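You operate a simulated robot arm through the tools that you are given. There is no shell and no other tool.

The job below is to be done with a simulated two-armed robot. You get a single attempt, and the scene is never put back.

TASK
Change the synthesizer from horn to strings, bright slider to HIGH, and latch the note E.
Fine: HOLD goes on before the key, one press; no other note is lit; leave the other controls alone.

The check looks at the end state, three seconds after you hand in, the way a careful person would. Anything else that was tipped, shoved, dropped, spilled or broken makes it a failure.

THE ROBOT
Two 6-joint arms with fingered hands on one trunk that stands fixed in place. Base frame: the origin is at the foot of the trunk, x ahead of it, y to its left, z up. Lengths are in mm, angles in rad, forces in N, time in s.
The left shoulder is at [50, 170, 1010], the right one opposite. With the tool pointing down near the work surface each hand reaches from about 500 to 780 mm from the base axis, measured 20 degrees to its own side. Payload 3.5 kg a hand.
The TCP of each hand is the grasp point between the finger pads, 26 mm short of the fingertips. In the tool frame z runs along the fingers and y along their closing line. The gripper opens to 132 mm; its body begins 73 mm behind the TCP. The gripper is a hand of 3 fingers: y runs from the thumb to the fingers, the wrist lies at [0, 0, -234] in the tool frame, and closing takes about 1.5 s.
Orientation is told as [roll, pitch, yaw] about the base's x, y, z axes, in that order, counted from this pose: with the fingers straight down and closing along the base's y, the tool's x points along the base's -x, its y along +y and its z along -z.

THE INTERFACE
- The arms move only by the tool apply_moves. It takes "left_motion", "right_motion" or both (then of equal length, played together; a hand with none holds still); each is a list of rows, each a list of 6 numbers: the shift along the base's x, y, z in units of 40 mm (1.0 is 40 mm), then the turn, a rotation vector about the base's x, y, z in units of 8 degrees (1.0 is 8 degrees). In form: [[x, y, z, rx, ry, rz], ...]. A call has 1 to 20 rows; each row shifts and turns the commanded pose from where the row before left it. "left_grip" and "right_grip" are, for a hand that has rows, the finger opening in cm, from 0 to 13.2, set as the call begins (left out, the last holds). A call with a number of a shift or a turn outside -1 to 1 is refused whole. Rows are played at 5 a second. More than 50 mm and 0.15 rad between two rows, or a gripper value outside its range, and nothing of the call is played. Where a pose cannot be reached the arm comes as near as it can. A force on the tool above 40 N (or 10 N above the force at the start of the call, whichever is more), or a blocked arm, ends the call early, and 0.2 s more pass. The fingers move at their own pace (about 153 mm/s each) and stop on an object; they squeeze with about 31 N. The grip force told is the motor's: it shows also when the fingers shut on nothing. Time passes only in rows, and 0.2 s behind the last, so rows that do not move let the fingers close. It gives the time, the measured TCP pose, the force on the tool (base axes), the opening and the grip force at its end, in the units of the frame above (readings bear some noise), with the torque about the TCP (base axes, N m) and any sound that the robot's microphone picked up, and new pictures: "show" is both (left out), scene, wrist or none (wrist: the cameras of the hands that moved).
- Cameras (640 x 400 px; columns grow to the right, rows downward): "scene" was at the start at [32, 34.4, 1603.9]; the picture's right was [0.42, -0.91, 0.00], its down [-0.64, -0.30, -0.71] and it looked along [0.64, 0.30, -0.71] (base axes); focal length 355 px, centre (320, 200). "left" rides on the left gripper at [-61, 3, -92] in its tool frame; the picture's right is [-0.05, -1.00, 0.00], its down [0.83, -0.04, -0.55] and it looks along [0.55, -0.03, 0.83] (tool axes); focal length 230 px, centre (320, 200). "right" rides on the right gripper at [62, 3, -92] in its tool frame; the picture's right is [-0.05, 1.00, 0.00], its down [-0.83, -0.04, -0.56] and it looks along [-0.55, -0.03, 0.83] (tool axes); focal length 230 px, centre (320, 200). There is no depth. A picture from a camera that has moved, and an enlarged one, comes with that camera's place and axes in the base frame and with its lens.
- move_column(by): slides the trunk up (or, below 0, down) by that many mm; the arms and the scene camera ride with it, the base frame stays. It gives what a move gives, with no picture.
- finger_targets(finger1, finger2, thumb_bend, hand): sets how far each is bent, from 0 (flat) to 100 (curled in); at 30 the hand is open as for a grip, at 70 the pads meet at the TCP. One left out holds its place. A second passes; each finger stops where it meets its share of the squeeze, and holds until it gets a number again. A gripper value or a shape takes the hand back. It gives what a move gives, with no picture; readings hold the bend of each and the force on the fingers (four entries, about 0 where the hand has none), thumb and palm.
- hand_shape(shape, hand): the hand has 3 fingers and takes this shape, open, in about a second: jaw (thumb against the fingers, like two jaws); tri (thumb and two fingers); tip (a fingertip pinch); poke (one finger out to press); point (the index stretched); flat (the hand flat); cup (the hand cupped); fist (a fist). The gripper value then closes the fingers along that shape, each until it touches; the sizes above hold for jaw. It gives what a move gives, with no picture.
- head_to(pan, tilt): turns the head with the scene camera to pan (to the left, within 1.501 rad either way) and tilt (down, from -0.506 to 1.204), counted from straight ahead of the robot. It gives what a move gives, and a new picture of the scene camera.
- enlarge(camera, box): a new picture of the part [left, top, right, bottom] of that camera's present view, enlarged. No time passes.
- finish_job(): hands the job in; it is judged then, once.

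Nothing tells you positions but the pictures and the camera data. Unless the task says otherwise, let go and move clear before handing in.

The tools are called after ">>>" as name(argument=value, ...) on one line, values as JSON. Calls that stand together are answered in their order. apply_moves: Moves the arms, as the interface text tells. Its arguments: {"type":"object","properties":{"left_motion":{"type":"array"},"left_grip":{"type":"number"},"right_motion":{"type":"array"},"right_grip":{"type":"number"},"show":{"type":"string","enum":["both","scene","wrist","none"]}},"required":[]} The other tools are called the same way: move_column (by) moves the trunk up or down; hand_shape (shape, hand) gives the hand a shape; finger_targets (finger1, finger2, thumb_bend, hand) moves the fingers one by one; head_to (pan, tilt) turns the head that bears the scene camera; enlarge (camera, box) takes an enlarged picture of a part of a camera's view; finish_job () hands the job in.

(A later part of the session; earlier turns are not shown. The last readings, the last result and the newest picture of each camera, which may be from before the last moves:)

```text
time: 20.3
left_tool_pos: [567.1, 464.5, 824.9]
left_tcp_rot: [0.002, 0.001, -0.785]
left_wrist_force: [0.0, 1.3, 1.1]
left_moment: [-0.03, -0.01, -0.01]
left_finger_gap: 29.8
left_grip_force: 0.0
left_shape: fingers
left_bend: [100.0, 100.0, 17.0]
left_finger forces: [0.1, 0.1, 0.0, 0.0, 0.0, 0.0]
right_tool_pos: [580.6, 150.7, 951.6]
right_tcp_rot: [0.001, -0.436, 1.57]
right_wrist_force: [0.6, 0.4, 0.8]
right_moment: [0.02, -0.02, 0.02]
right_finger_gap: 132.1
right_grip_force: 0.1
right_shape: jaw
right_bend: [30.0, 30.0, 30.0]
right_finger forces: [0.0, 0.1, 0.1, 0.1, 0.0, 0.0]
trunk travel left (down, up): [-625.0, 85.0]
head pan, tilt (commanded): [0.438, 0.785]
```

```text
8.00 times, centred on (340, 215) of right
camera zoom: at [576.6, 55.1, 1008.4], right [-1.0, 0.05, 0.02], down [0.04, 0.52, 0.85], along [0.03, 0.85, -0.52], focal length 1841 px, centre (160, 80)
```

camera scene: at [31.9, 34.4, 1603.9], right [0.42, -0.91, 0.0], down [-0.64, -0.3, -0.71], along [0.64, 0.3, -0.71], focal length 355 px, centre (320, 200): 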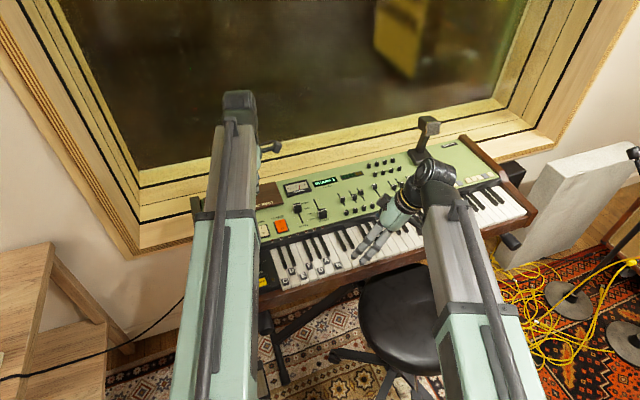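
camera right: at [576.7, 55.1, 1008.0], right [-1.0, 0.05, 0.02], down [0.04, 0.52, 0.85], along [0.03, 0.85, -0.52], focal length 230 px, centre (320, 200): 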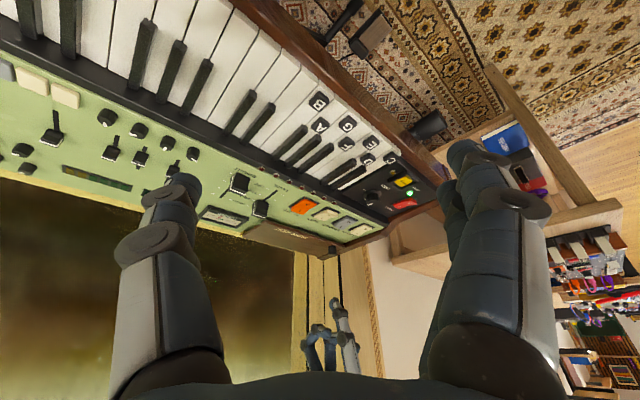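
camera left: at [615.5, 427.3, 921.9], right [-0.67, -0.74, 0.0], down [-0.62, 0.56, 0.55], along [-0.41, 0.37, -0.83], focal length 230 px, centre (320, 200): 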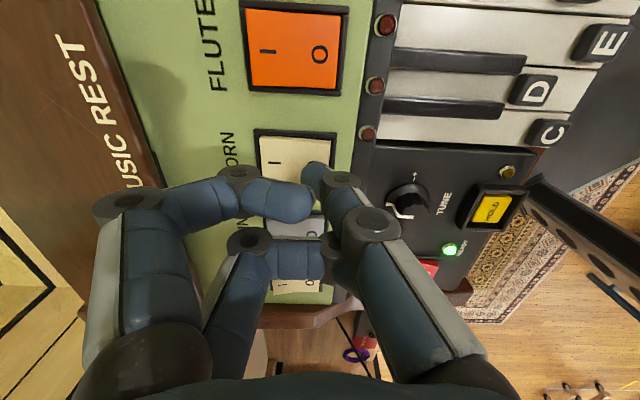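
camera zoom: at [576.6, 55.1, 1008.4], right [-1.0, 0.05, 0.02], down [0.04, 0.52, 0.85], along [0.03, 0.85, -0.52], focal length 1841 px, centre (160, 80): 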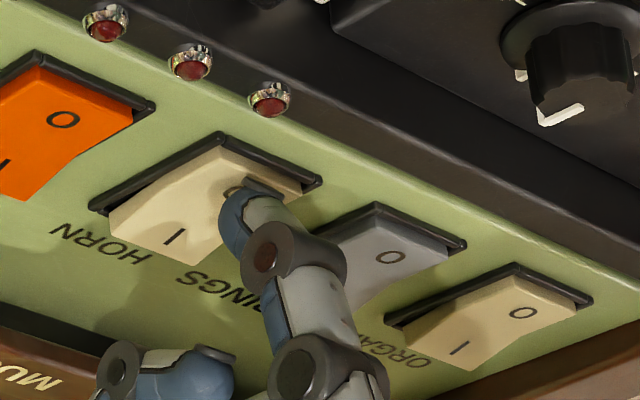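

>>> apply_moves(left_motion=[[0, 0, 0.6, 0, 0, 0], [0, 0, 0.6, 0, 0, 0], [0, 0, 0, 0, 0, 0]], show="none")

>>> enlarge(camera="left", box=[220, 20, 400, 160])

>>> enlarge(camera="right", box=[300, 190, 380, 240])

```text
time: 21.1
left_tool_pos: [568.4, 463.6, 874.5]
left_tcp_rot: [0.001, -0.001, -0.784]
left_wrist_force: [-0.3, 0.4, 0.3]
left_moment: [0.02, -0.01, 0.0]
left_finger_gap: 29.8
left_grip_force: 0.0
left_shape: fingers
left_bend: [100.0, 100.0, 17.0]
left_finger forces: [0.0, 0.0, 0.1, 0.0, 0.1, 0.0]
right_tool_pos: [581.0, 150.3, 951.6]
right_tcp_rot: [-0.001, -0.437, 1.571]
right_wrist_force: [0.0, -1.1, -0.8]
right_moment: [-0.02, 0.0, -0.03]
right_finger_gap: 131.8
right_grip_force: 0.2
right_shape: jaw
right_bend: [30.0, 30.0, 30.0]
right_finger forces: [0.0, 0.0, 0.0, 0.0, 0.1, 0.1]
trunk travel left (down, up): [-625.0, 85.0]
head pan, tilt (commanded): [0.438, 0.785]
```

```text
2.86 times, centred on (310, 90) of left
camera zoom: at [613.5, 421.8, 965.3], right [-0.67, -0.74, 0.0], down [-0.62, 0.56, 0.55], along [-0.41, 0.37, -0.83], focal length 657 px, centre (349, 514)
```

zoom: 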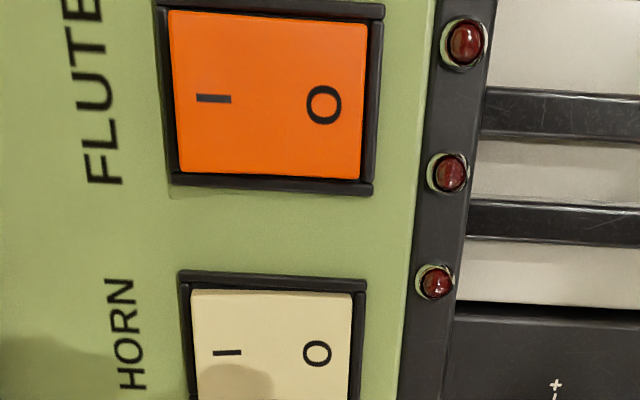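

```text
8.00 times, centred on (340, 215) of right
camera zoom: at [576.7, 55.2, 1008.4], right [-1.0, 0.05, 0.02], down [0.04, 0.52, 0.85], along [0.03, 0.85, -0.52], focal length 1841 px, centre (160, 80)
```

zoom: 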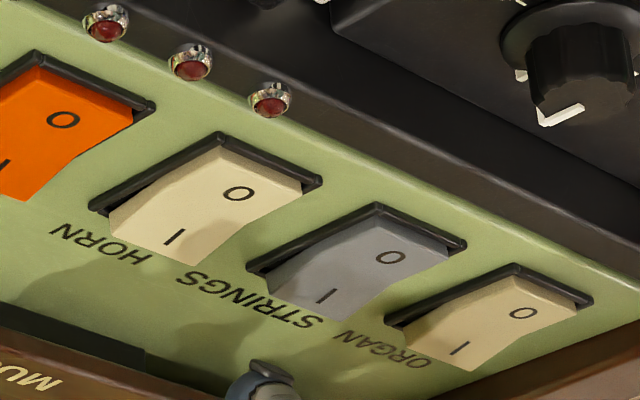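

>>> enlarge(camera="right", box=[308, 200, 358, 232])

>>> enlarge(camera="right", box=[338, 208, 388, 240])

```text
12.50 times, centred on (333, 216) of right
camera zoom: at [576.7, 55.2, 1008.4], right [-1.0, 0.05, 0.02], down [0.04, 0.52, 0.85], along [0.03, 0.85, -0.52], focal length 2876 px, centre (158, 0)
```

zoom: 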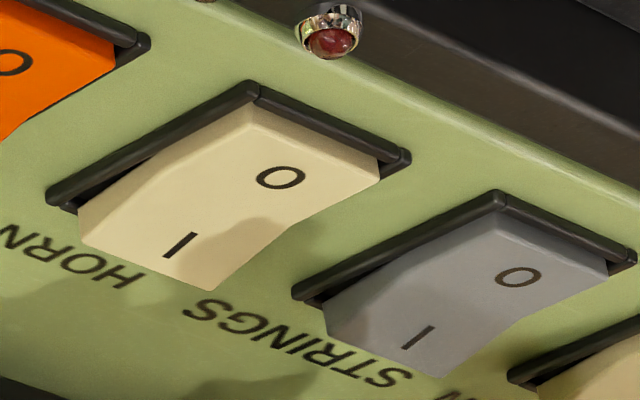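

```text
12.50 times, centred on (363, 224) of right
camera zoom: at [576.7, 55.2, 1008.4], right [-1.0, 0.05, 0.02], down [0.04, 0.52, 0.85], along [0.03, 0.85, -0.52], focal length 2876 px, centre (-218, -100)
```

zoom: 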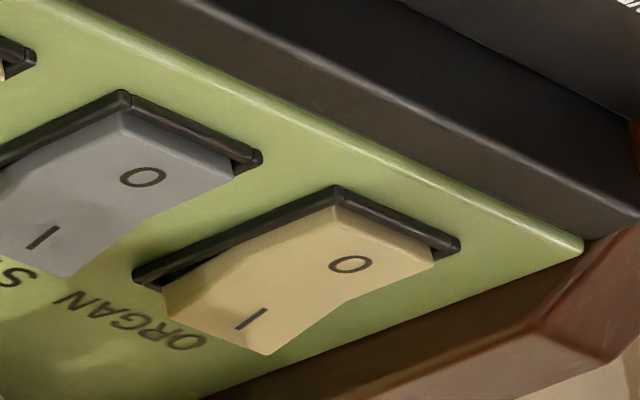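

HORN now shows the same off shape as STRINGS and ORGAN. Next I'll move the tip over the "I" side of STRINGS at about (548, 531).

>>> apply_moves(left_motion=[[-0.185, 0.55, 0, 0, 0, 0], [-0.185, 0.55, 0, 0, 0, 0], [-0.185, 0.555, 0, 0, 0, 0], [0, 0, -0.5, 0, 0, 0], [0, 0, -0.5, 0, 0, 0], [0, 0, 0, 0, 0, 0]], show="wrist")

>>> enlarge(camera="left", box=[220, 90, 400, 200])

>>> enlarge(camera="right", box=[320, 200, 400, 250])

```text
time: 22.5
left_tool_pos: [545.7, 530.5, 832.8]
left_tcp_rot: [0.001, 0.001, -0.787]
left_wrist_force: [-0.2, 0.8, 0.8]
left_moment: [-0.02, 0.0, 0.01]
left_finger_gap: 29.6
left_grip_force: 0.0
left_shape: fingers
left_bend: [100.0, 100.0, 17.0]
left_finger forces: [0.0, 0.0, 0.0, 0.2, 0.1, 0.0]
right_tool_pos: [580.9, 150.4, 952.4]
right_tcp_rot: [-0.001, -0.438, 1.572]
right_wrist_force: [-0.5, 0.8, 0.1]
right_moment: [0.03, 0.04, 0.02]
right_finger_gap: 131.8
right_grip_force: 0.0
right_shape: jaw
right_bend: [30.0, 30.0, 30.0]
right_finger forces: [0.0, 0.0, 0.0, 0.1, 0.0, 0.0]
trunk travel left (down, up): [-625.0, 85.0]
head pan, tilt (commanded): [0.438, 0.785]
camera left: at [589.8, 487.8, 924.4], right [-0.67, -0.74, 0.0], down [-0.62, 0.56, 0.55], along [-0.41, 0.37, -0.83], focal length 230 px, centre (320, 200)
```

left: 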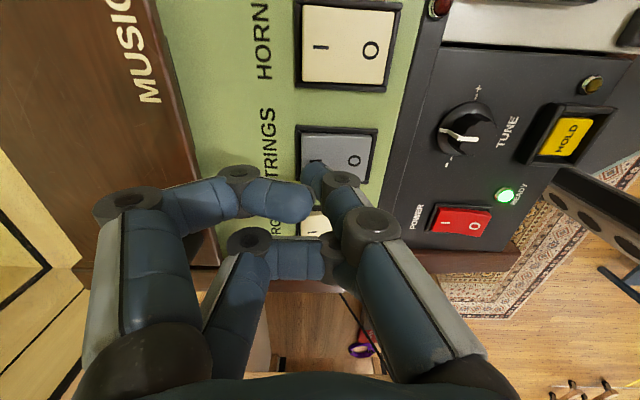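

```text
3.56 times, centred on (310, 145) of left
camera zoom: at [589.8, 487.8, 924.4], right [-0.67, -0.74, 0.0], down [-0.62, 0.56, 0.55], along [-0.41, 0.37, -0.83], focal length 818 px, centre (356, 396)
```

zoom: 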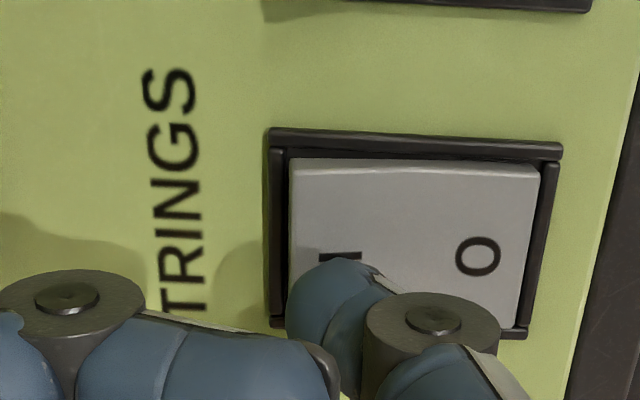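

```text
8.00 times, centred on (360, 225) of right
camera zoom: at [576.7, 55.1, 1008.4], right [-1.0, 0.05, 0.02], down [0.04, 0.52, 0.85], along [0.03, 0.85, -0.52], focal length 1841 px, centre (0, 0)
```

zoom: 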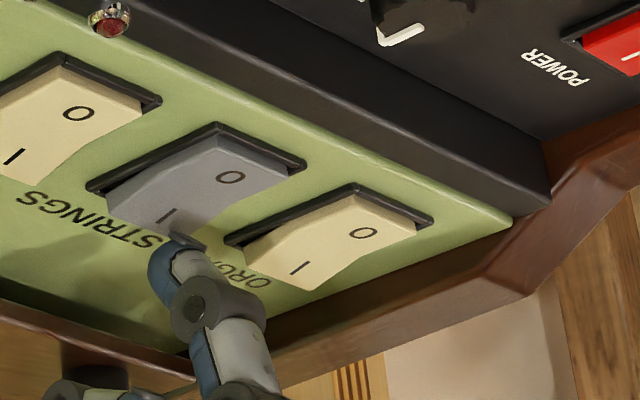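

>>> apply_moves(left_motion=[[0, 0, -0.075, 0, 0, 0], [0, 0, -0.075, 0, 0, 0]], show="none")

>>> enlarge(camera="right", box=[320, 200, 400, 250])

```text
time: 23.1
left_tool_pos: [544.2, 530.4, 827.9]
left_tcp_rot: [0.002, -0.001, -0.785]
left_wrist_force: [-0.5, 0.2, 1.4]
left_moment: [0.01, 0.01, -0.02]
left_finger_gap: 29.8
left_grip_force: 0.9
left_shape: fingers
left_bend: [100.0, 100.0, 17.0]
left_finger forces: [0.1, 0.0, 0.0, 0.0, 1.6, 0.0]
right_tool_pos: [580.0, 151.4, 951.4]
right_tcp_rot: [0.001, -0.437, 1.572]
right_wrist_force: [0.0, 0.7, -0.1]
right_moment: [0.02, -0.02, 0.01]
right_finger_gap: 132.0
right_grip_force: 0.1
right_shape: jaw
right_bend: [30.0, 30.0, 30.0]
right_finger forces: [0.0, 0.0, 0.0, 0.0, 0.0, 0.1]
trunk travel left (down, up): [-625.0, 85.0]
head pan, tilt (commanded): [0.438, 0.785]
```

```text
8.00 times, centred on (360, 225) of right
camera zoom: at [576.5, 55.0, 1008.6], right [-1.0, 0.05, 0.02], down [0.04, 0.52, 0.85], along [0.03, 0.85, -0.52], focal length 1841 px, centre (0, 0)
```

zoom: 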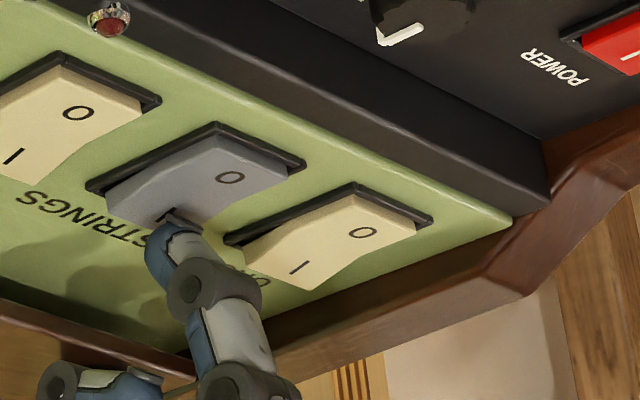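

>>> apply_moves(left_motion=[[0, 0, -0.05, 0, 0, 0], [0, 0, -0.05, 0, 0, 0]], show="none")

>>> enlarge(camera="right", box=[320, 200, 400, 250])

```text
time: 23.7
left_tool_pos: [543.7, 529.3, 824.1]
left_tcp_rot: [0.001, 0.002, -0.783]
left_wrist_force: [-1.7, -0.5, 9.9]
left_moment: [0.01, 0.1, -0.01]
left_finger_gap: 29.3
left_grip_force: 4.6
left_shape: fingers
left_bend: [100.0, 100.0, 17.0]
left_finger forces: [0.1, 0.0, 0.1, 0.1, 8.8, 0.0]
right_tool_pos: [580.7, 150.4, 952.0]
right_tcp_rot: [0.001, -0.436, 1.571]
right_wrist_force: [0.2, 0.8, -0.2]
right_moment: [-0.01, 0.03, -0.02]
right_finger_gap: 131.9
right_grip_force: 0.1
right_shape: jaw
right_bend: [30.0, 30.0, 30.0]
right_finger forces: [0.0, 0.0, 0.0, 0.0, 0.1, 0.0]
trunk travel left (down, up): [-625.0, 85.0]
head pan, tilt (commanded): [0.438, 0.785]
```

```text
8.00 times, centred on (360, 225) of right
camera zoom: at [576.1, 54.8, 1008.9], right [-1.0, 0.05, 0.02], down [0.04, 0.52, 0.85], along [0.03, 0.85, -0.52], focal length 1841 px, centre (0, 0)
```

zoom: 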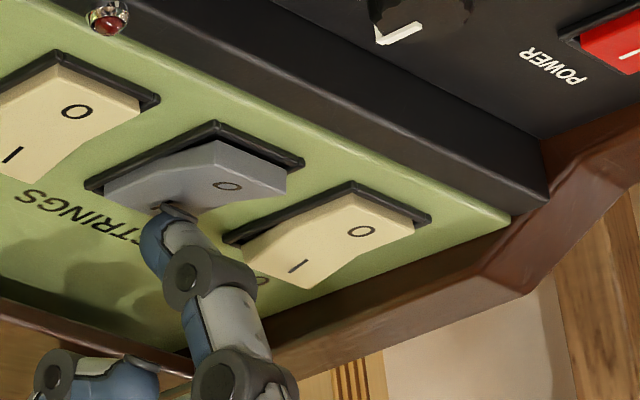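

STRINGS has visibly rocked over (its O side is now up). A touch more press to be sure it's seated, then lift and look.

>>> apply_moves(left_motion=[[0, 0, -0.05, 0, 0, 0], [0, 0, 0, 0, 0, 0], [0, 0, 0.4, 0, 0, 0], [0, 0, 0.8, 0, 0, 0], [0, 0, 0.5, 0, 0, 0], [0, 0, 0, 0, 0, 0]], show="none")

>>> enlarge(camera="right", box=[290, 180, 400, 250])

>>> enlarge(camera="left", box=[200, 0, 440, 180])

```text
time: 25.1
left_tool_pos: [543.4, 531.1, 889.5]
left_tcp_rot: [0.001, -0.001, -0.785]
left_wrist_force: [-0.1, -0.4, 1.2]
left_moment: [-0.03, -0.01, 0.0]
left_finger_gap: 29.8
left_grip_force: 0.0
left_shape: fingers
left_bend: [100.0, 100.0, 17.0]
left_finger forces: [0.0, 0.1, 0.1, 0.0, 0.0, 0.0]
right_tool_pos: [579.4, 150.5, 952.2]
right_tcp_rot: [0.001, -0.435, 1.57]
right_wrist_force: [0.3, -0.4, -0.5]
right_moment: [0.0, -0.01, -0.03]
right_finger_gap: 131.8
right_grip_force: 0.0
right_shape: jaw
right_bend: [30.0, 30.0, 30.0]
right_finger forces: [0.1, 0.0, 0.0, 0.0, 0.0, 0.0]
trunk travel left (down, up): [-625.0, 85.0]
head pan, tilt (commanded): [0.438, 0.785]
```

```text
5.71 times, centred on (345, 215) of right
camera zoom: at [576.8, 55.2, 1008.3], right [-1.0, 0.05, 0.02], down [0.04, 0.52, 0.85], along [0.03, 0.85, -0.52], focal length 1315 px, centre (177, 114)
```

zoom: 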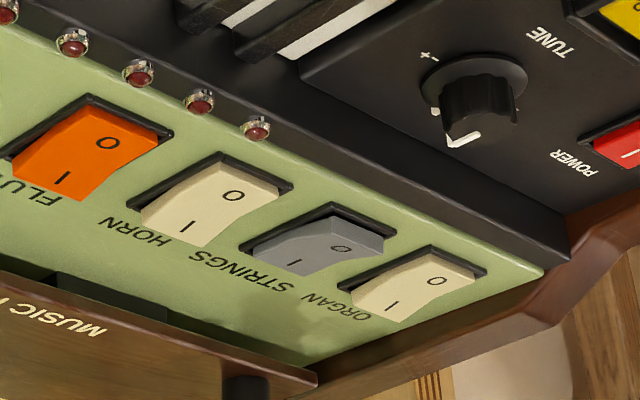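

```text
2.22 times, centred on (320, 90) of left
camera zoom: at [590.7, 488.2, 980.9], right [-0.67, -0.74, 0.0], down [-0.62, 0.56, 0.55], along [-0.41, 0.37, -0.83], focal length 511 px, centre (320, 444)
```

zoom: 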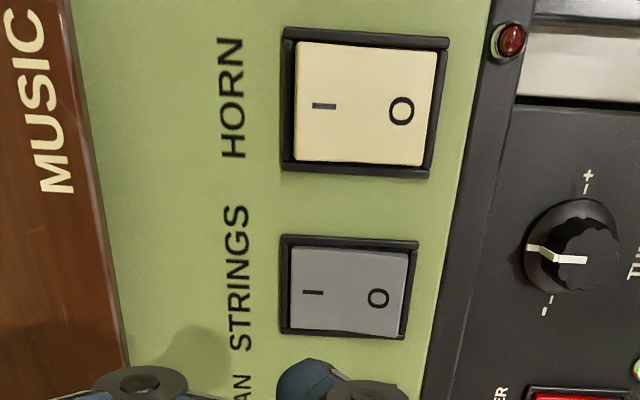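

STRINGS is on and the other three voices are off. Now the BRIGHT slider: I'll zoom on it from the right camera.

>>> enlarge(camera="right", box=[220, 155, 320, 235])

>>> enlarge(camera="scene", box=[270, 170, 350, 230])

```text
5.00 times, centred on (270, 195) of right
camera zoom: at [576.8, 55.2, 1008.3], right [-1.0, 0.05, 0.02], down [0.04, 0.52, 0.85], along [0.03, 0.85, -0.52], focal length 1150 px, centre (570, 225)
```

zoom: 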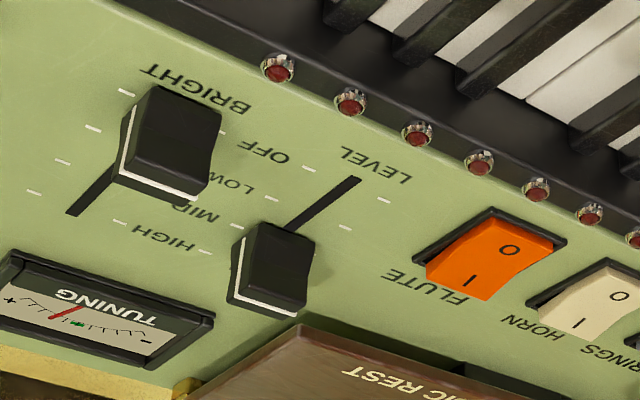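

```text
6.67 times, centred on (310, 200) of scene
camera zoom: at [32.1, 34.5, 1603.9], right [0.42, -0.91, 0.0], down [-0.64, -0.3, -0.71], along [0.64, 0.3, -0.71], focal length 2364 px, centre (387, 200)
```

zoom: 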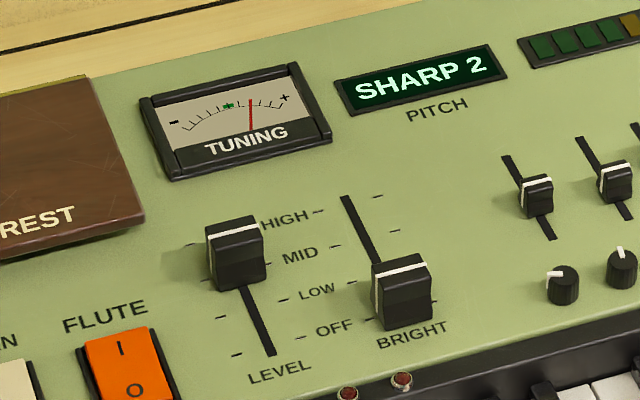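

The BRIGHT cap centre is at about (712, 345), 24 mm tall, and HIGH lies about 75 mm toward the back, near (760, 396). I'll tilt the left hand 20° outward for reach, bring the fingertip just in front of the cap at a safe height, and back the right hand off a little.

>>> apply_moves(left_motion=[[0.4347, -0.6594, 0, 0.221, -0.221, 0], [0.4347, -0.6594, 0, 0.221, -0.221, 0], [0.4347, -0.6594, 0, 0.221, -0.221, 0], [0.4347, -0.6594, 0, 0.221, -0.221, 0], [0.4347, -0.6594, 0, 0.221, -0.221, 0], [0.4347, -0.6594, 0, 0.221, -0.221, 0], [0.4347, -0.6594, 0, 0.221, -0.221, 0], [0.4347, -0.6594, 0, 0.221, -0.221, 0], [0, 0, 0, 0, 0, 0]], right_motion=[[0, -0.5, 0, 0, 0, 0], [0, -0.5, 0, 0, 0, 0], [0, -0.5, 0, 0, 0, 0], [0, 0, 0, 0, 0, 0], [0, 0, 0, 0, 0, 0], [0, 0, 0, 0, 0, 0], [0, 0, 0, 0, 0, 0], [0, 0, 0, 0, 0, 0], [0, 0, 0, 0, 0, 0]])

>>> enlarge(camera="right", box=[210, 150, 350, 250])

>>> enlarge(camera="left", box=[200, 20, 440, 180])

```text
time: 27.1
left_tool_pos: [686.4, 318.5, 891.4]
left_tcp_rot: [0.351, 0.0, -0.786]
left_wrist_force: [0.0, -0.1, -0.1]
left_moment: [0.02, -0.01, 0.0]
left_finger_gap: 29.4
left_grip_force: 0.0
left_shape: fingers
left_bend: [100.0, 100.0, 17.0]
left_finger forces: [0.0, 0.0, 0.1, 0.0, 0.0, 0.1]
right_tool_pos: [581.5, 90.8, 950.1]
right_tcp_rot: [0.0, -0.435, 1.569]
right_wrist_force: [-0.2, 0.1, 0.5]
right_moment: [0.02, -0.01, -0.03]
right_finger_gap: 131.9
right_grip_force: 0.0
right_shape: jaw
right_bend: [30.0, 30.0, 30.0]
right_finger forces: [0.0, 0.0, 0.0, 0.0, 0.0, 0.0]
trunk travel left (down, up): [-625.0, 85.0]
head pan, tilt (commanded): [0.438, 0.785]
camera scene: at [31.9, 34.4, 1603.9], right [0.42, -0.91, 0.0], down [-0.64, -0.3, -0.71], along [0.64, 0.3, -0.71], focal length 355 px, centre (320, 200)
camera right: at [578.0, -4.5, 1006.9], right [-1.0, 0.05, 0.02], down [0.04, 0.52, 0.85], along [0.03, 0.85, -0.52], focal length 230 px, centre (320, 200)
camera left: at [709.1, 254.0, 977.2], right [-0.63, -0.7, -0.34], down [-0.75, 0.42, 0.51], along [-0.21, 0.57, -0.79], focal length 230 px, centre (320, 200)
```

scene: 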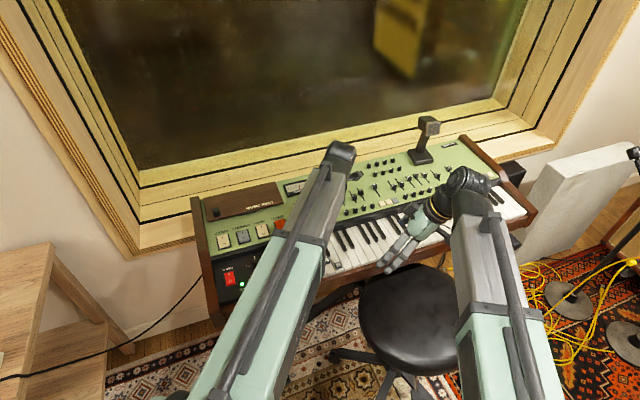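
right: 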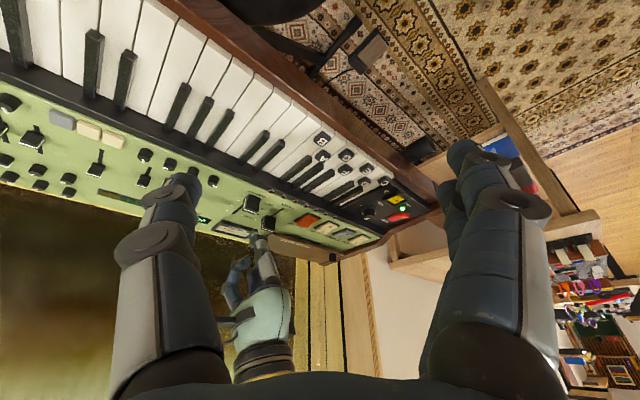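
left: 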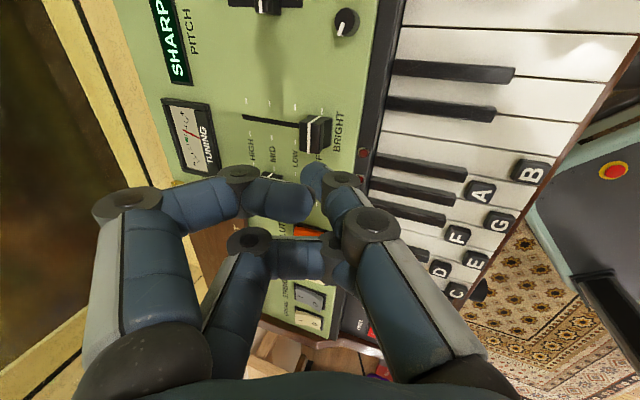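

```text
4.00 times, centred on (280, 200) of right
camera zoom: at [578.0, -4.5, 1006.9], right [-1.0, 0.05, 0.02], down [0.04, 0.52, 0.85], along [0.03, 0.85, -0.52], focal length 920 px, centre (480, 200)
```

zoom: 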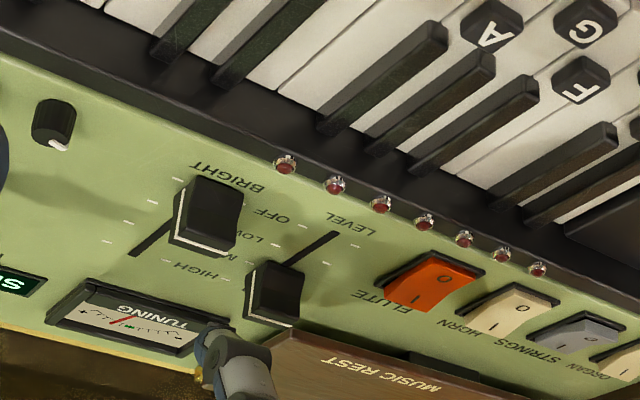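

```text
2.50 times, centred on (320, 100) of left
camera zoom: at [709.1, 254.0, 977.2], right [-0.63, -0.7, -0.34], down [-0.75, 0.42, 0.51], along [-0.21, 0.57, -0.79], focal length 575 px, centre (320, 450)
```

zoom: 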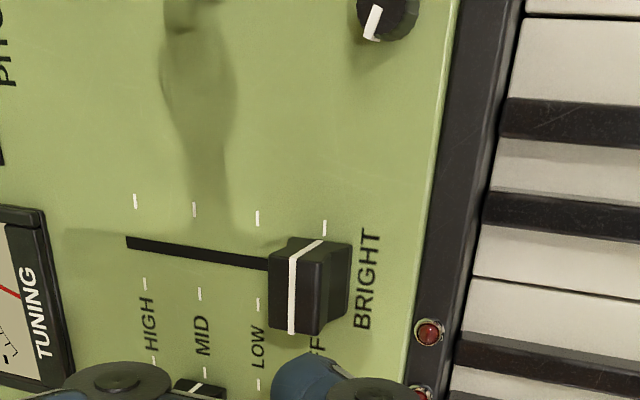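

The fingertip is lined up with the slider (a offset ~0) and sits between the LEDs and the cap's front face. I'll descend most of the way and check.

>>> apply_moves(left_motion=[[0, 0, -0.4, 0, 0, 0], [0, 0, -0.4, 0, 0, 0], [0, 0, -0.4, 0, 0, 0], [0, 0, 0, 0, 0, 0]], show="wrist")

>>> enlarge(camera="right", box=[220, 170, 300, 230])

>>> enlarge(camera="left", box=[200, 70, 440, 220])

```text
time: 28.1
left_tool_pos: [683.1, 319.2, 840.5]
left_tcp_rot: [0.35, 0.0, -0.788]
left_wrist_force: [0.7, 1.3, -0.8]
left_moment: [0.0, 0.02, 0.0]
left_finger_gap: 29.5
left_grip_force: 0.0
left_shape: fingers
left_bend: [100.0, 100.0, 17.0]
left_finger forces: [0.0, 0.0, 0.1, 0.0, 0.0, 0.0]
right_tool_pos: [580.6, 89.8, 950.5]
right_tcp_rot: [0.0, -0.436, 1.571]
right_wrist_force: [0.4, -0.4, 0.5]
right_moment: [0.04, 0.01, -0.01]
right_finger_gap: 131.9
right_grip_force: 0.1
right_shape: jaw
right_bend: [30.0, 30.0, 30.0]
right_finger forces: [0.0, 0.0, 0.1, 0.0, 0.0, 0.0]
trunk travel left (down, up): [-625.0, 85.0]
head pan, tilt (commanded): [0.438, 0.785]
camera left: at [707.3, 255.1, 928.4], right [-0.63, -0.7, -0.34], down [-0.75, 0.42, 0.51], along [-0.21, 0.57, -0.79], focal length 230 px, centre (320, 200)
```

left: 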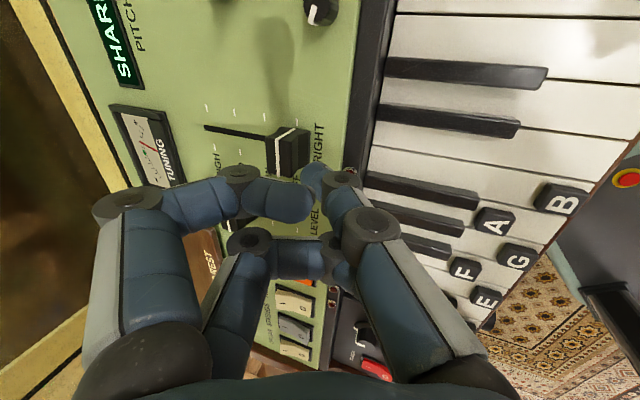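

```text
6.67 times, centred on (260, 200) of right
camera zoom: at [578.0, -4.7, 1006.9], right [-1.0, 0.05, 0.02], down [0.04, 0.52, 0.85], along [0.03, 0.85, -0.52], focal length 1534 px, centre (720, 200)
```

zoom: 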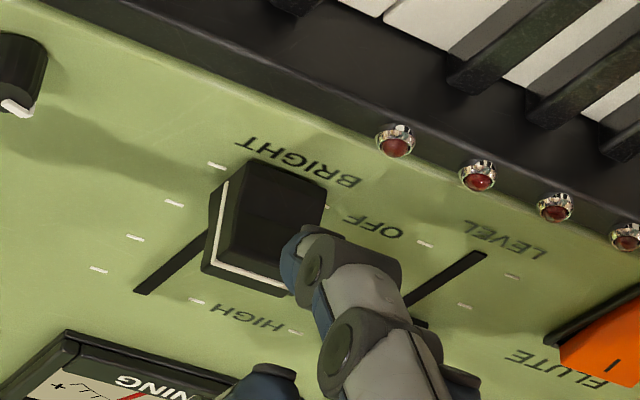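

```text
2.67 times, centred on (320, 145) of left
camera zoom: at [707.3, 255.1, 928.4], right [-0.63, -0.7, -0.34], down [-0.75, 0.42, 0.51], along [-0.21, 0.57, -0.79], focal length 614 px, centre (320, 347)
```

zoom: 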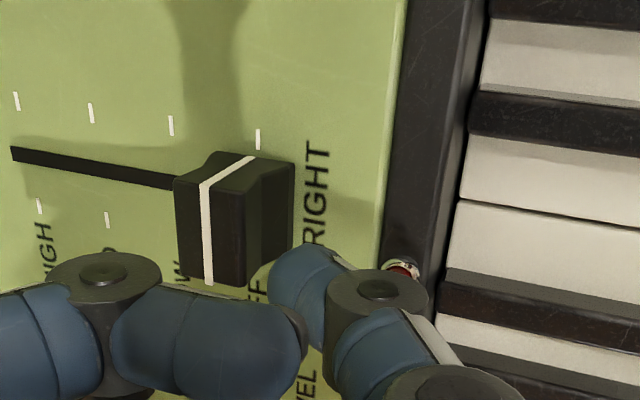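

>>> apply_moves(left_motion=[[0.045, -0.045, -0.2, 0, 0, 0], [0, 0, -0.175, 0, 0, 0], [0, 0, 0, 0, 0, 0]], show="none")

>>> enlarge(camera="right", box=[220, 170, 300, 230])

>>> enlarge(camera="left", box=[200, 70, 440, 220])

```text
time: 28.9
left_tool_pos: [685.5, 317.6, 826.9]
left_tcp_rot: [0.351, 0.001, -0.787]
left_wrist_force: [-0.3, -0.7, -0.1]
left_moment: [0.0, -0.03, -0.01]
left_finger_gap: 29.7
left_grip_force: 0.0
left_shape: fingers
left_bend: [100.0, 100.0, 17.0]
left_finger forces: [0.0, 0.0, 0.0, 0.1, 0.0, 0.0]
right_tool_pos: [580.6, 90.3, 951.1]
right_tcp_rot: [0.0, -0.437, 1.571]
right_wrist_force: [0.2, -0.4, 0.5]
right_moment: [0.02, -0.02, -0.02]
right_finger_gap: 132.0
right_grip_force: 0.0
right_shape: jaw
right_bend: [30.0, 30.0, 30.0]
right_finger forces: [0.0, 0.0, 0.1, 0.0, 0.1, 0.0]
trunk travel left (down, up): [-625.0, 85.0]
head pan, tilt (commanded): [0.438, 0.785]
```

```text
6.67 times, centred on (260, 200) of right
camera zoom: at [578.0, -4.6, 1006.8], right [-1.0, 0.05, 0.02], down [0.04, 0.52, 0.85], along [0.03, 0.85, -0.52], focal length 1534 px, centre (720, 200)
```

zoom: 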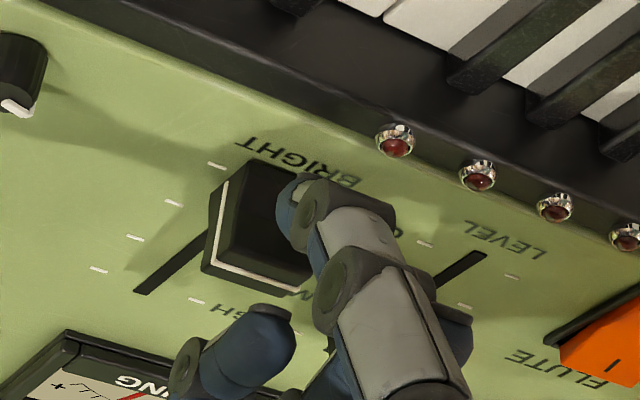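

```text
2.67 times, centred on (320, 145) of left
camera zoom: at [709.5, 252.8, 914.2], right [-0.63, -0.7, -0.34], down [-0.75, 0.42, 0.51], along [-0.21, 0.57, -0.79], focal length 614 px, centre (320, 347)
```

zoom: 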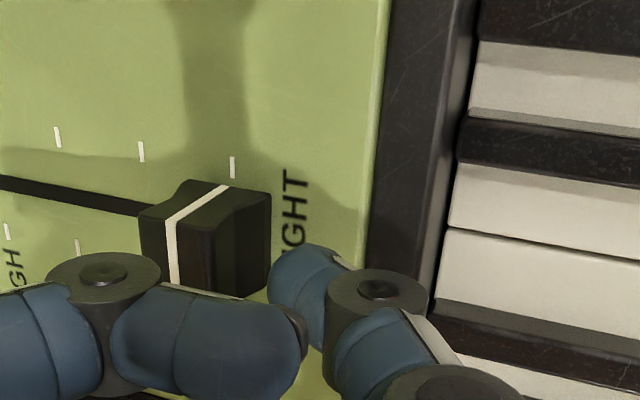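

>>> apply_moves(left_motion=[[0.106, 0.106, 0, 0, 0, 0], [0.106, 0.106, 0, 0, 0, 0], [0.106, 0.106, 0, 0, 0, 0]], show="none")

>>> enlarge(camera="right", box=[220, 170, 300, 230])

>>> enlarge(camera="left", box=[200, 70, 440, 220])

```text
time: 29.7
left_tool_pos: [697.5, 331.1, 827.0]
left_tcp_rot: [0.35, 0.0, -0.786]
left_wrist_force: [-0.6, -0.2, -0.8]
left_moment: [-0.02, -0.01, 0.01]
left_finger_gap: 29.7
left_grip_force: 0.1
left_shape: fingers
left_bend: [100.0, 100.0, 16.0]
left_finger forces: [0.0, 0.0, 0.0, 0.0, 0.6, 0.1]
right_tool_pos: [580.4, 90.3, 950.5]
right_tcp_rot: [0.001, -0.437, 1.572]
right_wrist_force: [0.6, -0.3, -0.2]
right_moment: [-0.01, -0.01, 0.0]
right_finger_gap: 131.6
right_grip_force: 0.0
right_shape: jaw
right_bend: [30.0, 30.0, 30.0]
right_finger forces: [0.0, 0.0, 0.0, 0.0, 0.0, 0.0]
trunk travel left (down, up): [-625.0, 85.0]
head pan, tilt (commanded): [0.438, 0.785]
```

```text
6.67 times, centred on (260, 200) of right
camera zoom: at [578.0, -4.6, 1006.8], right [-1.0, 0.05, 0.02], down [0.04, 0.52, 0.85], along [0.03, 0.85, -0.52], focal length 1534 px, centre (720, 200)
```

zoom: 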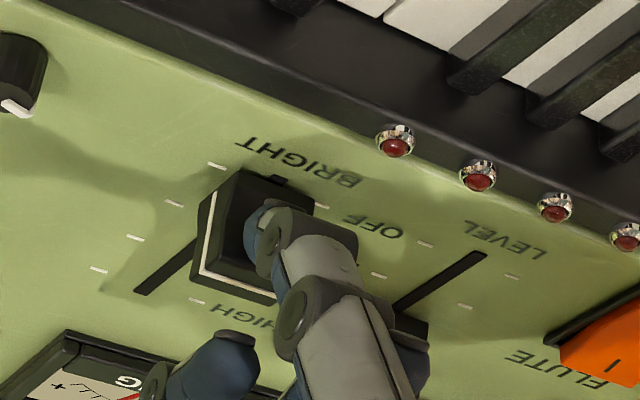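

```text
2.67 times, centred on (320, 145) of left
camera zoom: at [721.9, 265.4, 914.1], right [-0.63, -0.7, -0.34], down [-0.75, 0.42, 0.51], along [-0.21, 0.57, -0.79], focal length 614 px, centre (320, 347)
```

zoom: 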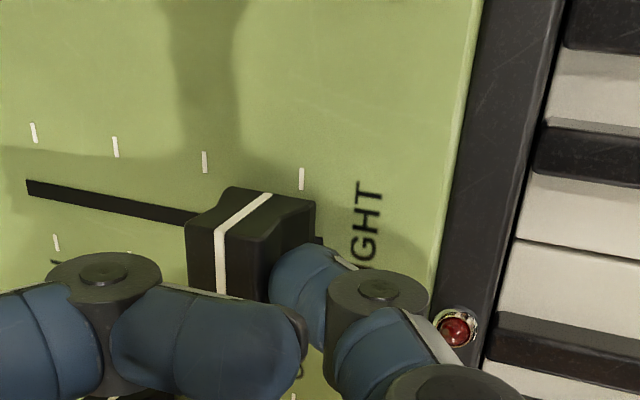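

The slider is moving with under 1 N. I'll continue pushing toward the back, then check.

>>> apply_moves(left_motion=[[0.1414, 0.1414, 0, 0, 0, 0], [0.1414, 0.1414, 0, 0, 0, 0], [0.1414, 0.1414, 0, 0, 0, 0], [0.1414, 0.1414, 0, 0, 0, 0], [0.1414, 0.1414, 0, 0, 0, 0]], show="none")

>>> enlarge(camera="right", box=[220, 170, 300, 230])

>>> enlarge(camera="left", box=[200, 70, 440, 220])

```text
time: 30.9
left_tool_pos: [725.6, 358.2, 826.4]
left_tcp_rot: [0.349, -0.001, -0.785]
left_wrist_force: [-0.3, -0.9, 0.2]
left_moment: [-0.03, 0.0, -0.01]
left_finger_gap: 30.0
left_grip_force: 0.4
left_shape: fingers
left_bend: [100.0, 100.0, 16.0]
left_finger forces: [0.0, 0.0, 0.1, 0.0, 0.6, 0.0]
right_tool_pos: [581.8, 90.5, 949.8]
right_tcp_rot: [0.0, -0.438, 1.573]
right_wrist_force: [-0.4, 0.1, 0.2]
right_moment: [-0.01, 0.0, 0.04]
right_finger_gap: 132.0
right_grip_force: 0.0
right_shape: jaw
right_bend: [30.0, 30.0, 30.0]
right_finger forces: [0.0, 0.1, 0.0, 0.0, 0.1, 0.1]
trunk travel left (down, up): [-625.0, 85.0]
head pan, tilt (commanded): [0.438, 0.785]
```

```text
6.67 times, centred on (260, 200) of right
camera zoom: at [578.0, -4.6, 1006.8], right [-1.0, 0.05, 0.02], down [0.04, 0.52, 0.85], along [0.03, 0.85, -0.52], focal length 1534 px, centre (720, 200)
```

zoom: 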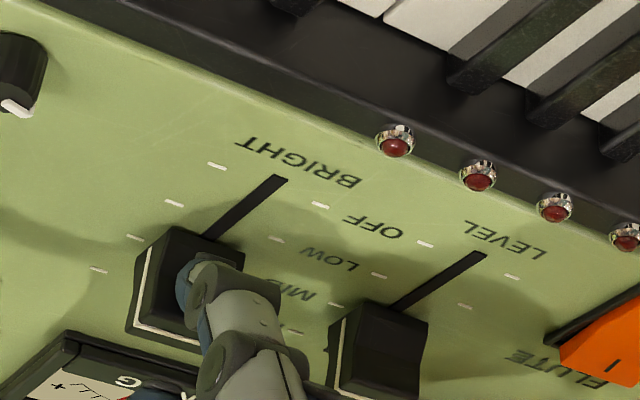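

```text
2.67 times, centred on (320, 145) of left
camera zoom: at [749.8, 293.7, 913.0], right [-0.63, -0.7, -0.34], down [-0.75, 0.42, 0.51], along [-0.21, 0.57, -0.79], focal length 614 px, centre (320, 347)
```

zoom: 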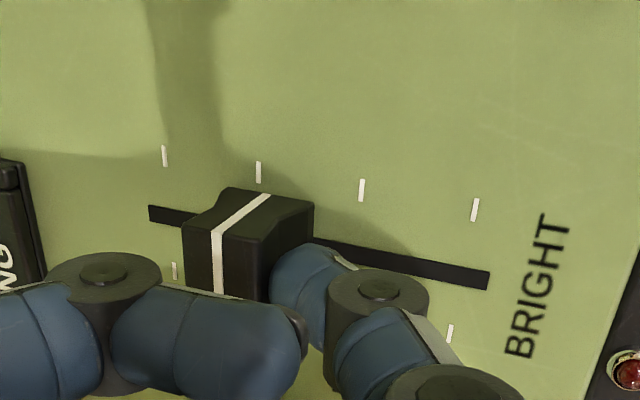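

>>> apply_moves(left_motion=[[0.1061, 0.1061, 0, 0, 0, 0], [0.1061, 0.1061, 0, 0, 0, 0], [0.1061, 0.1061, 0, 0, 0, 0], [0.0707, 0.0707, 0, 0, 0, 0]], show="none")

>>> enlarge(camera="right", box=[210, 170, 290, 230])

>>> enlarge(camera="left", box=[200, 70, 440, 220])

```text
time: 31.9
left_tool_pos: [741.3, 373.0, 826.2]
left_tcp_rot: [0.35, -0.002, -0.786]
left_wrist_force: [-0.3, 0.6, -1.5]
left_moment: [-0.03, 0.0, -0.02]
left_finger_gap: 29.6
left_grip_force: 0.4
left_shape: fingers
left_bend: [100.0, 100.0, 16.0]
left_finger forces: [0.1, 0.0, 0.0, 0.0, 0.7, 0.1]
right_tool_pos: [582.4, 90.3, 950.8]
right_tcp_rot: [0.0, -0.437, 1.57]
right_wrist_force: [-0.4, 0.1, 0.2]
right_moment: [-0.01, -0.02, -0.02]
right_finger_gap: 131.6
right_grip_force: 0.1
right_shape: jaw
right_bend: [30.0, 30.0, 30.0]
right_finger forces: [0.0, 0.0, 0.0, 0.1, 0.0, 0.0]
trunk travel left (down, up): [-625.0, 85.0]
head pan, tilt (commanded): [0.438, 0.785]
```

```text
6.67 times, centred on (250, 200) of right
camera zoom: at [578.0, -4.6, 1006.8], right [-1.0, 0.05, 0.02], down [0.04, 0.52, 0.85], along [0.03, 0.85, -0.52], focal length 1534 px, centre (787, 200)
```

zoom: 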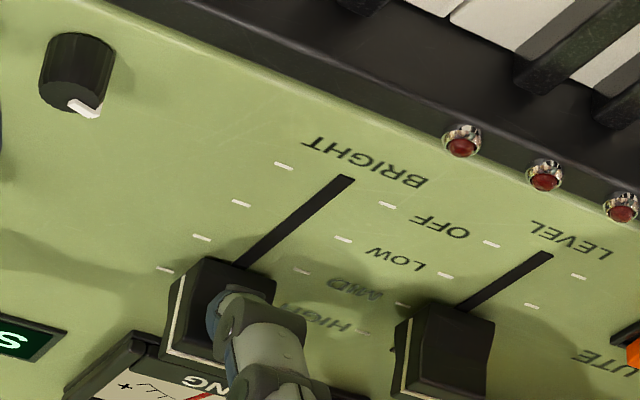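

```text
2.67 times, centred on (320, 145) of left
camera zoom: at [765.6, 309.2, 914.1], right [-0.63, -0.7, -0.34], down [-0.75, 0.42, 0.51], along [-0.21, 0.57, -0.79], focal length 614 px, centre (320, 347)
```

zoom: 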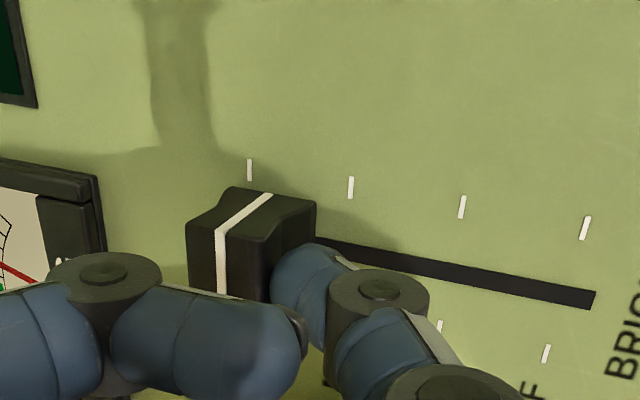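

>>> apply_moves(left_motion=[[0.0354, 0.0354, 0, 0, 0, 0], [0.0354, 0.0354, 0, 0, 0, 0], [0.0354, 0.0354, 0, 0, 0, 0]], show="none")

>>> enlarge(camera="right", box=[210, 170, 290, 230])

>>> enlarge(camera="left", box=[200, 70, 440, 220])

```text
time: 32.7
left_tool_pos: [745.4, 375.7, 826.0]
left_tcp_rot: [0.349, -0.001, -0.786]
left_wrist_force: [-0.9, 0.2, -0.7]
left_moment: [0.02, -0.02, -0.01]
left_finger_gap: 30.0
left_grip_force: 0.1
left_shape: fingers
left_bend: [100.0, 100.0, 16.0]
left_finger forces: [0.0, 0.0, 0.1, 0.1, 0.6, 0.0]
right_tool_pos: [582.1, 91.6, 950.0]
right_tcp_rot: [0.0, -0.436, 1.572]
right_wrist_force: [-0.3, -0.5, -0.2]
right_moment: [0.03, -0.03, 0.03]
right_finger_gap: 131.6
right_grip_force: 0.0
right_shape: jaw
right_bend: [30.0, 30.0, 30.0]
right_finger forces: [0.0, 0.0, 0.1, 0.0, 0.0, 0.0]
trunk travel left (down, up): [-625.0, 85.0]
head pan, tilt (commanded): [0.438, 0.785]
```

```text
6.67 times, centred on (250, 200) of right
camera zoom: at [578.0, -4.6, 1006.9], right [-1.0, 0.05, 0.02], down [0.04, 0.52, 0.85], along [0.03, 0.85, -0.52], focal length 1534 px, centre (787, 200)
```

zoom: 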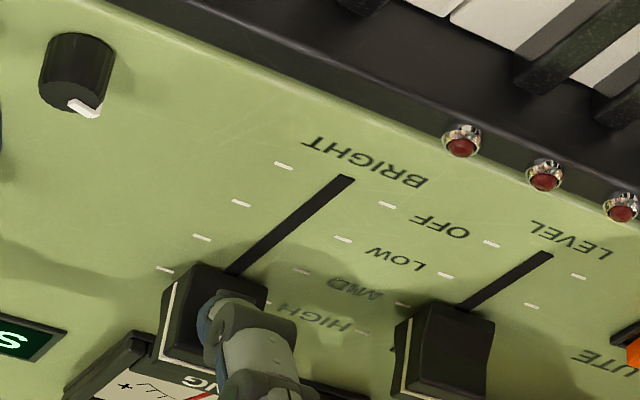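

```text
2.67 times, centred on (320, 145) of left
camera zoom: at [769.7, 312.9, 913.7], right [-0.63, -0.7, -0.34], down [-0.75, 0.42, 0.51], along [-0.21, 0.57, -0.79], focal length 614 px, centre (320, 347)
```

zoom: 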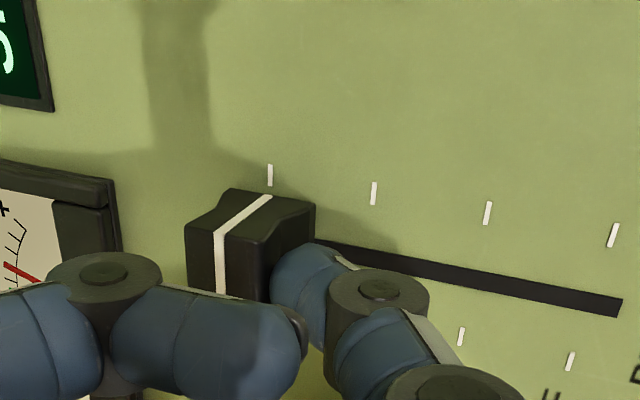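

The white line now aligns with the HIGH tick. One tiny extra nudge will tell me whether this is the end stop.

>>> apply_moves(left_motion=[[0.0265, 0.0265, 0, 0, 0, 0]], show="none")

>>> enlarge(camera="left", box=[220, 100, 360, 190])

```text
time: 33.1
left_tool_pos: [747.0, 378.0, 826.6]
left_tcp_rot: [0.351, 0.002, -0.785]
left_wrist_force: [-0.2, -0.9, 0.2]
left_moment: [0.0, 0.02, 0.01]
left_finger_gap: 29.9
left_grip_force: 0.7
left_shape: fingers
left_bend: [100.0, 100.0, 16.0]
left_finger forces: [0.0, 0.1, 0.0, 0.0, 1.3, 0.0]
right_tool_pos: [581.6, 90.7, 950.4]
right_tcp_rot: [0.0, -0.437, 1.57]
right_wrist_force: [-0.7, 0.3, 0.3]
right_moment: [0.01, 0.01, -0.02]
right_finger_gap: 131.7
right_grip_force: 0.0
right_shape: jaw
right_bend: [30.0, 30.0, 30.0]
right_finger forces: [0.1, 0.1, 0.0, 0.0, 0.0, 0.0]
trunk travel left (down, up): [-625.0, 85.0]
head pan, tilt (commanded): [0.438, 0.785]
```

```text
4.44 times, centred on (290, 145) of left
camera zoom: at [770.9, 314.2, 913.7], right [-0.63, -0.7, -0.34], down [-0.75, 0.42, 0.51], along [-0.21, 0.57, -0.79], focal length 1022 px, centre (453, 444)
```

zoom: 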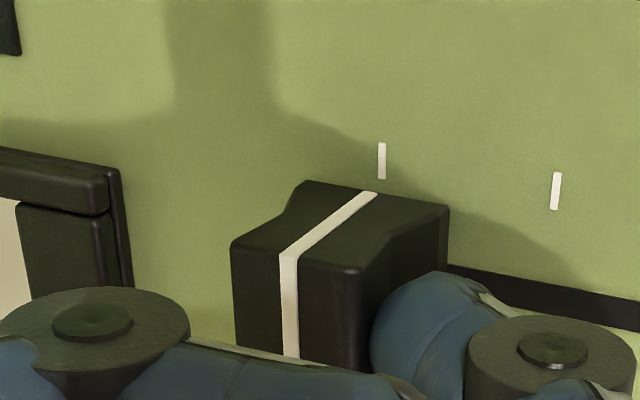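

The slider is at HIGH and the force starts to rise at its end stop. I'll back off, rise clear, and check from above.

>>> apply_moves(left_motion=[[-0.177, -0.177, 0, 0, 0, 0], [-0.177, -0.177, 0.2, 0, 0, 0], [0, 0, 0.8, 0, 0, 0], [-0.5, -0.5, 0.5, 0, 0, 0], [-0.5, -0.5, 0, 0, 0, 0], [0, 0, 0, 0, 0, 0]], show="wrist")

>>> enlarge(camera="right", box=[210, 160, 330, 240])

```text
time: 34.5
left_tool_pos: [694.1, 324.1, 886.7]
left_tcp_rot: [0.351, 0.0, -0.783]
left_wrist_force: [-0.3, 0.3, -0.6]
left_moment: [0.01, -0.01, 0.01]
left_finger_gap: 29.9
left_grip_force: 0.0
left_shape: fingers
left_bend: [100.0, 100.0, 16.0]
left_finger forces: [0.0, 0.0, 0.1, 0.0, 0.0, 0.0]
right_tool_pos: [582.7, 91.1, 950.9]
right_tcp_rot: [-0.001, -0.437, 1.571]
right_wrist_force: [-0.3, 0.8, 0.5]
right_moment: [0.05, 0.01, -0.01]
right_finger_gap: 131.7
right_grip_force: 0.0
right_shape: jaw
right_bend: [30.0, 30.0, 30.0]
right_finger forces: [0.0, 0.0, 0.1, 0.0, 0.0, 0.0]
trunk travel left (down, up): [-625.0, 85.0]
head pan, tilt (commanded): [0.438, 0.785]
camera left: at [717.4, 260.3, 973.8], right [-0.63, -0.7, -0.34], down [-0.75, 0.42, 0.51], along [-0.21, 0.57, -0.79], focal length 230 px, centre (320, 200)
```

left: 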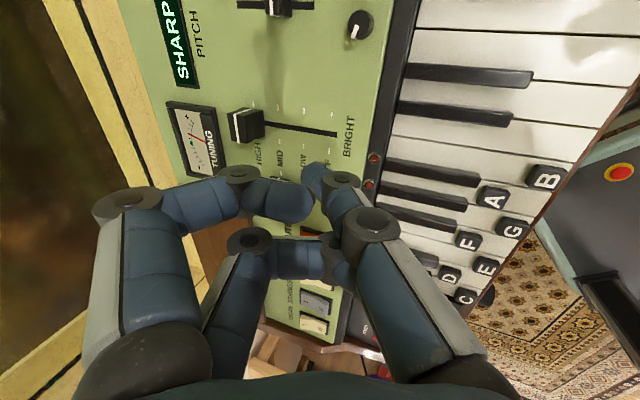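

```text
5.00 times, centred on (270, 200) of right
camera zoom: at [578.1, -4.6, 1006.8], right [-1.0, 0.05, 0.02], down [0.04, 0.52, 0.85], along [0.03, 0.85, -0.52], focal length 1150 px, centre (570, 200)
```

zoom: 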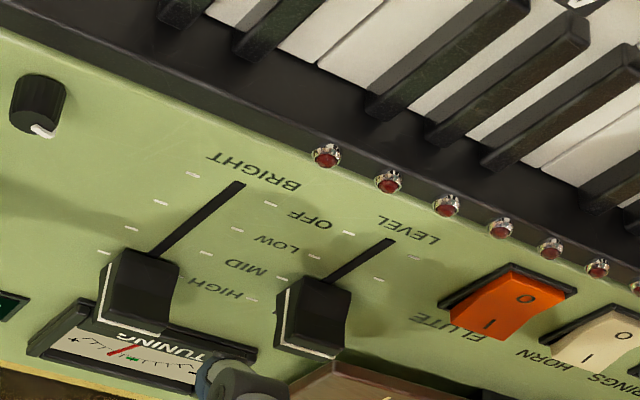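

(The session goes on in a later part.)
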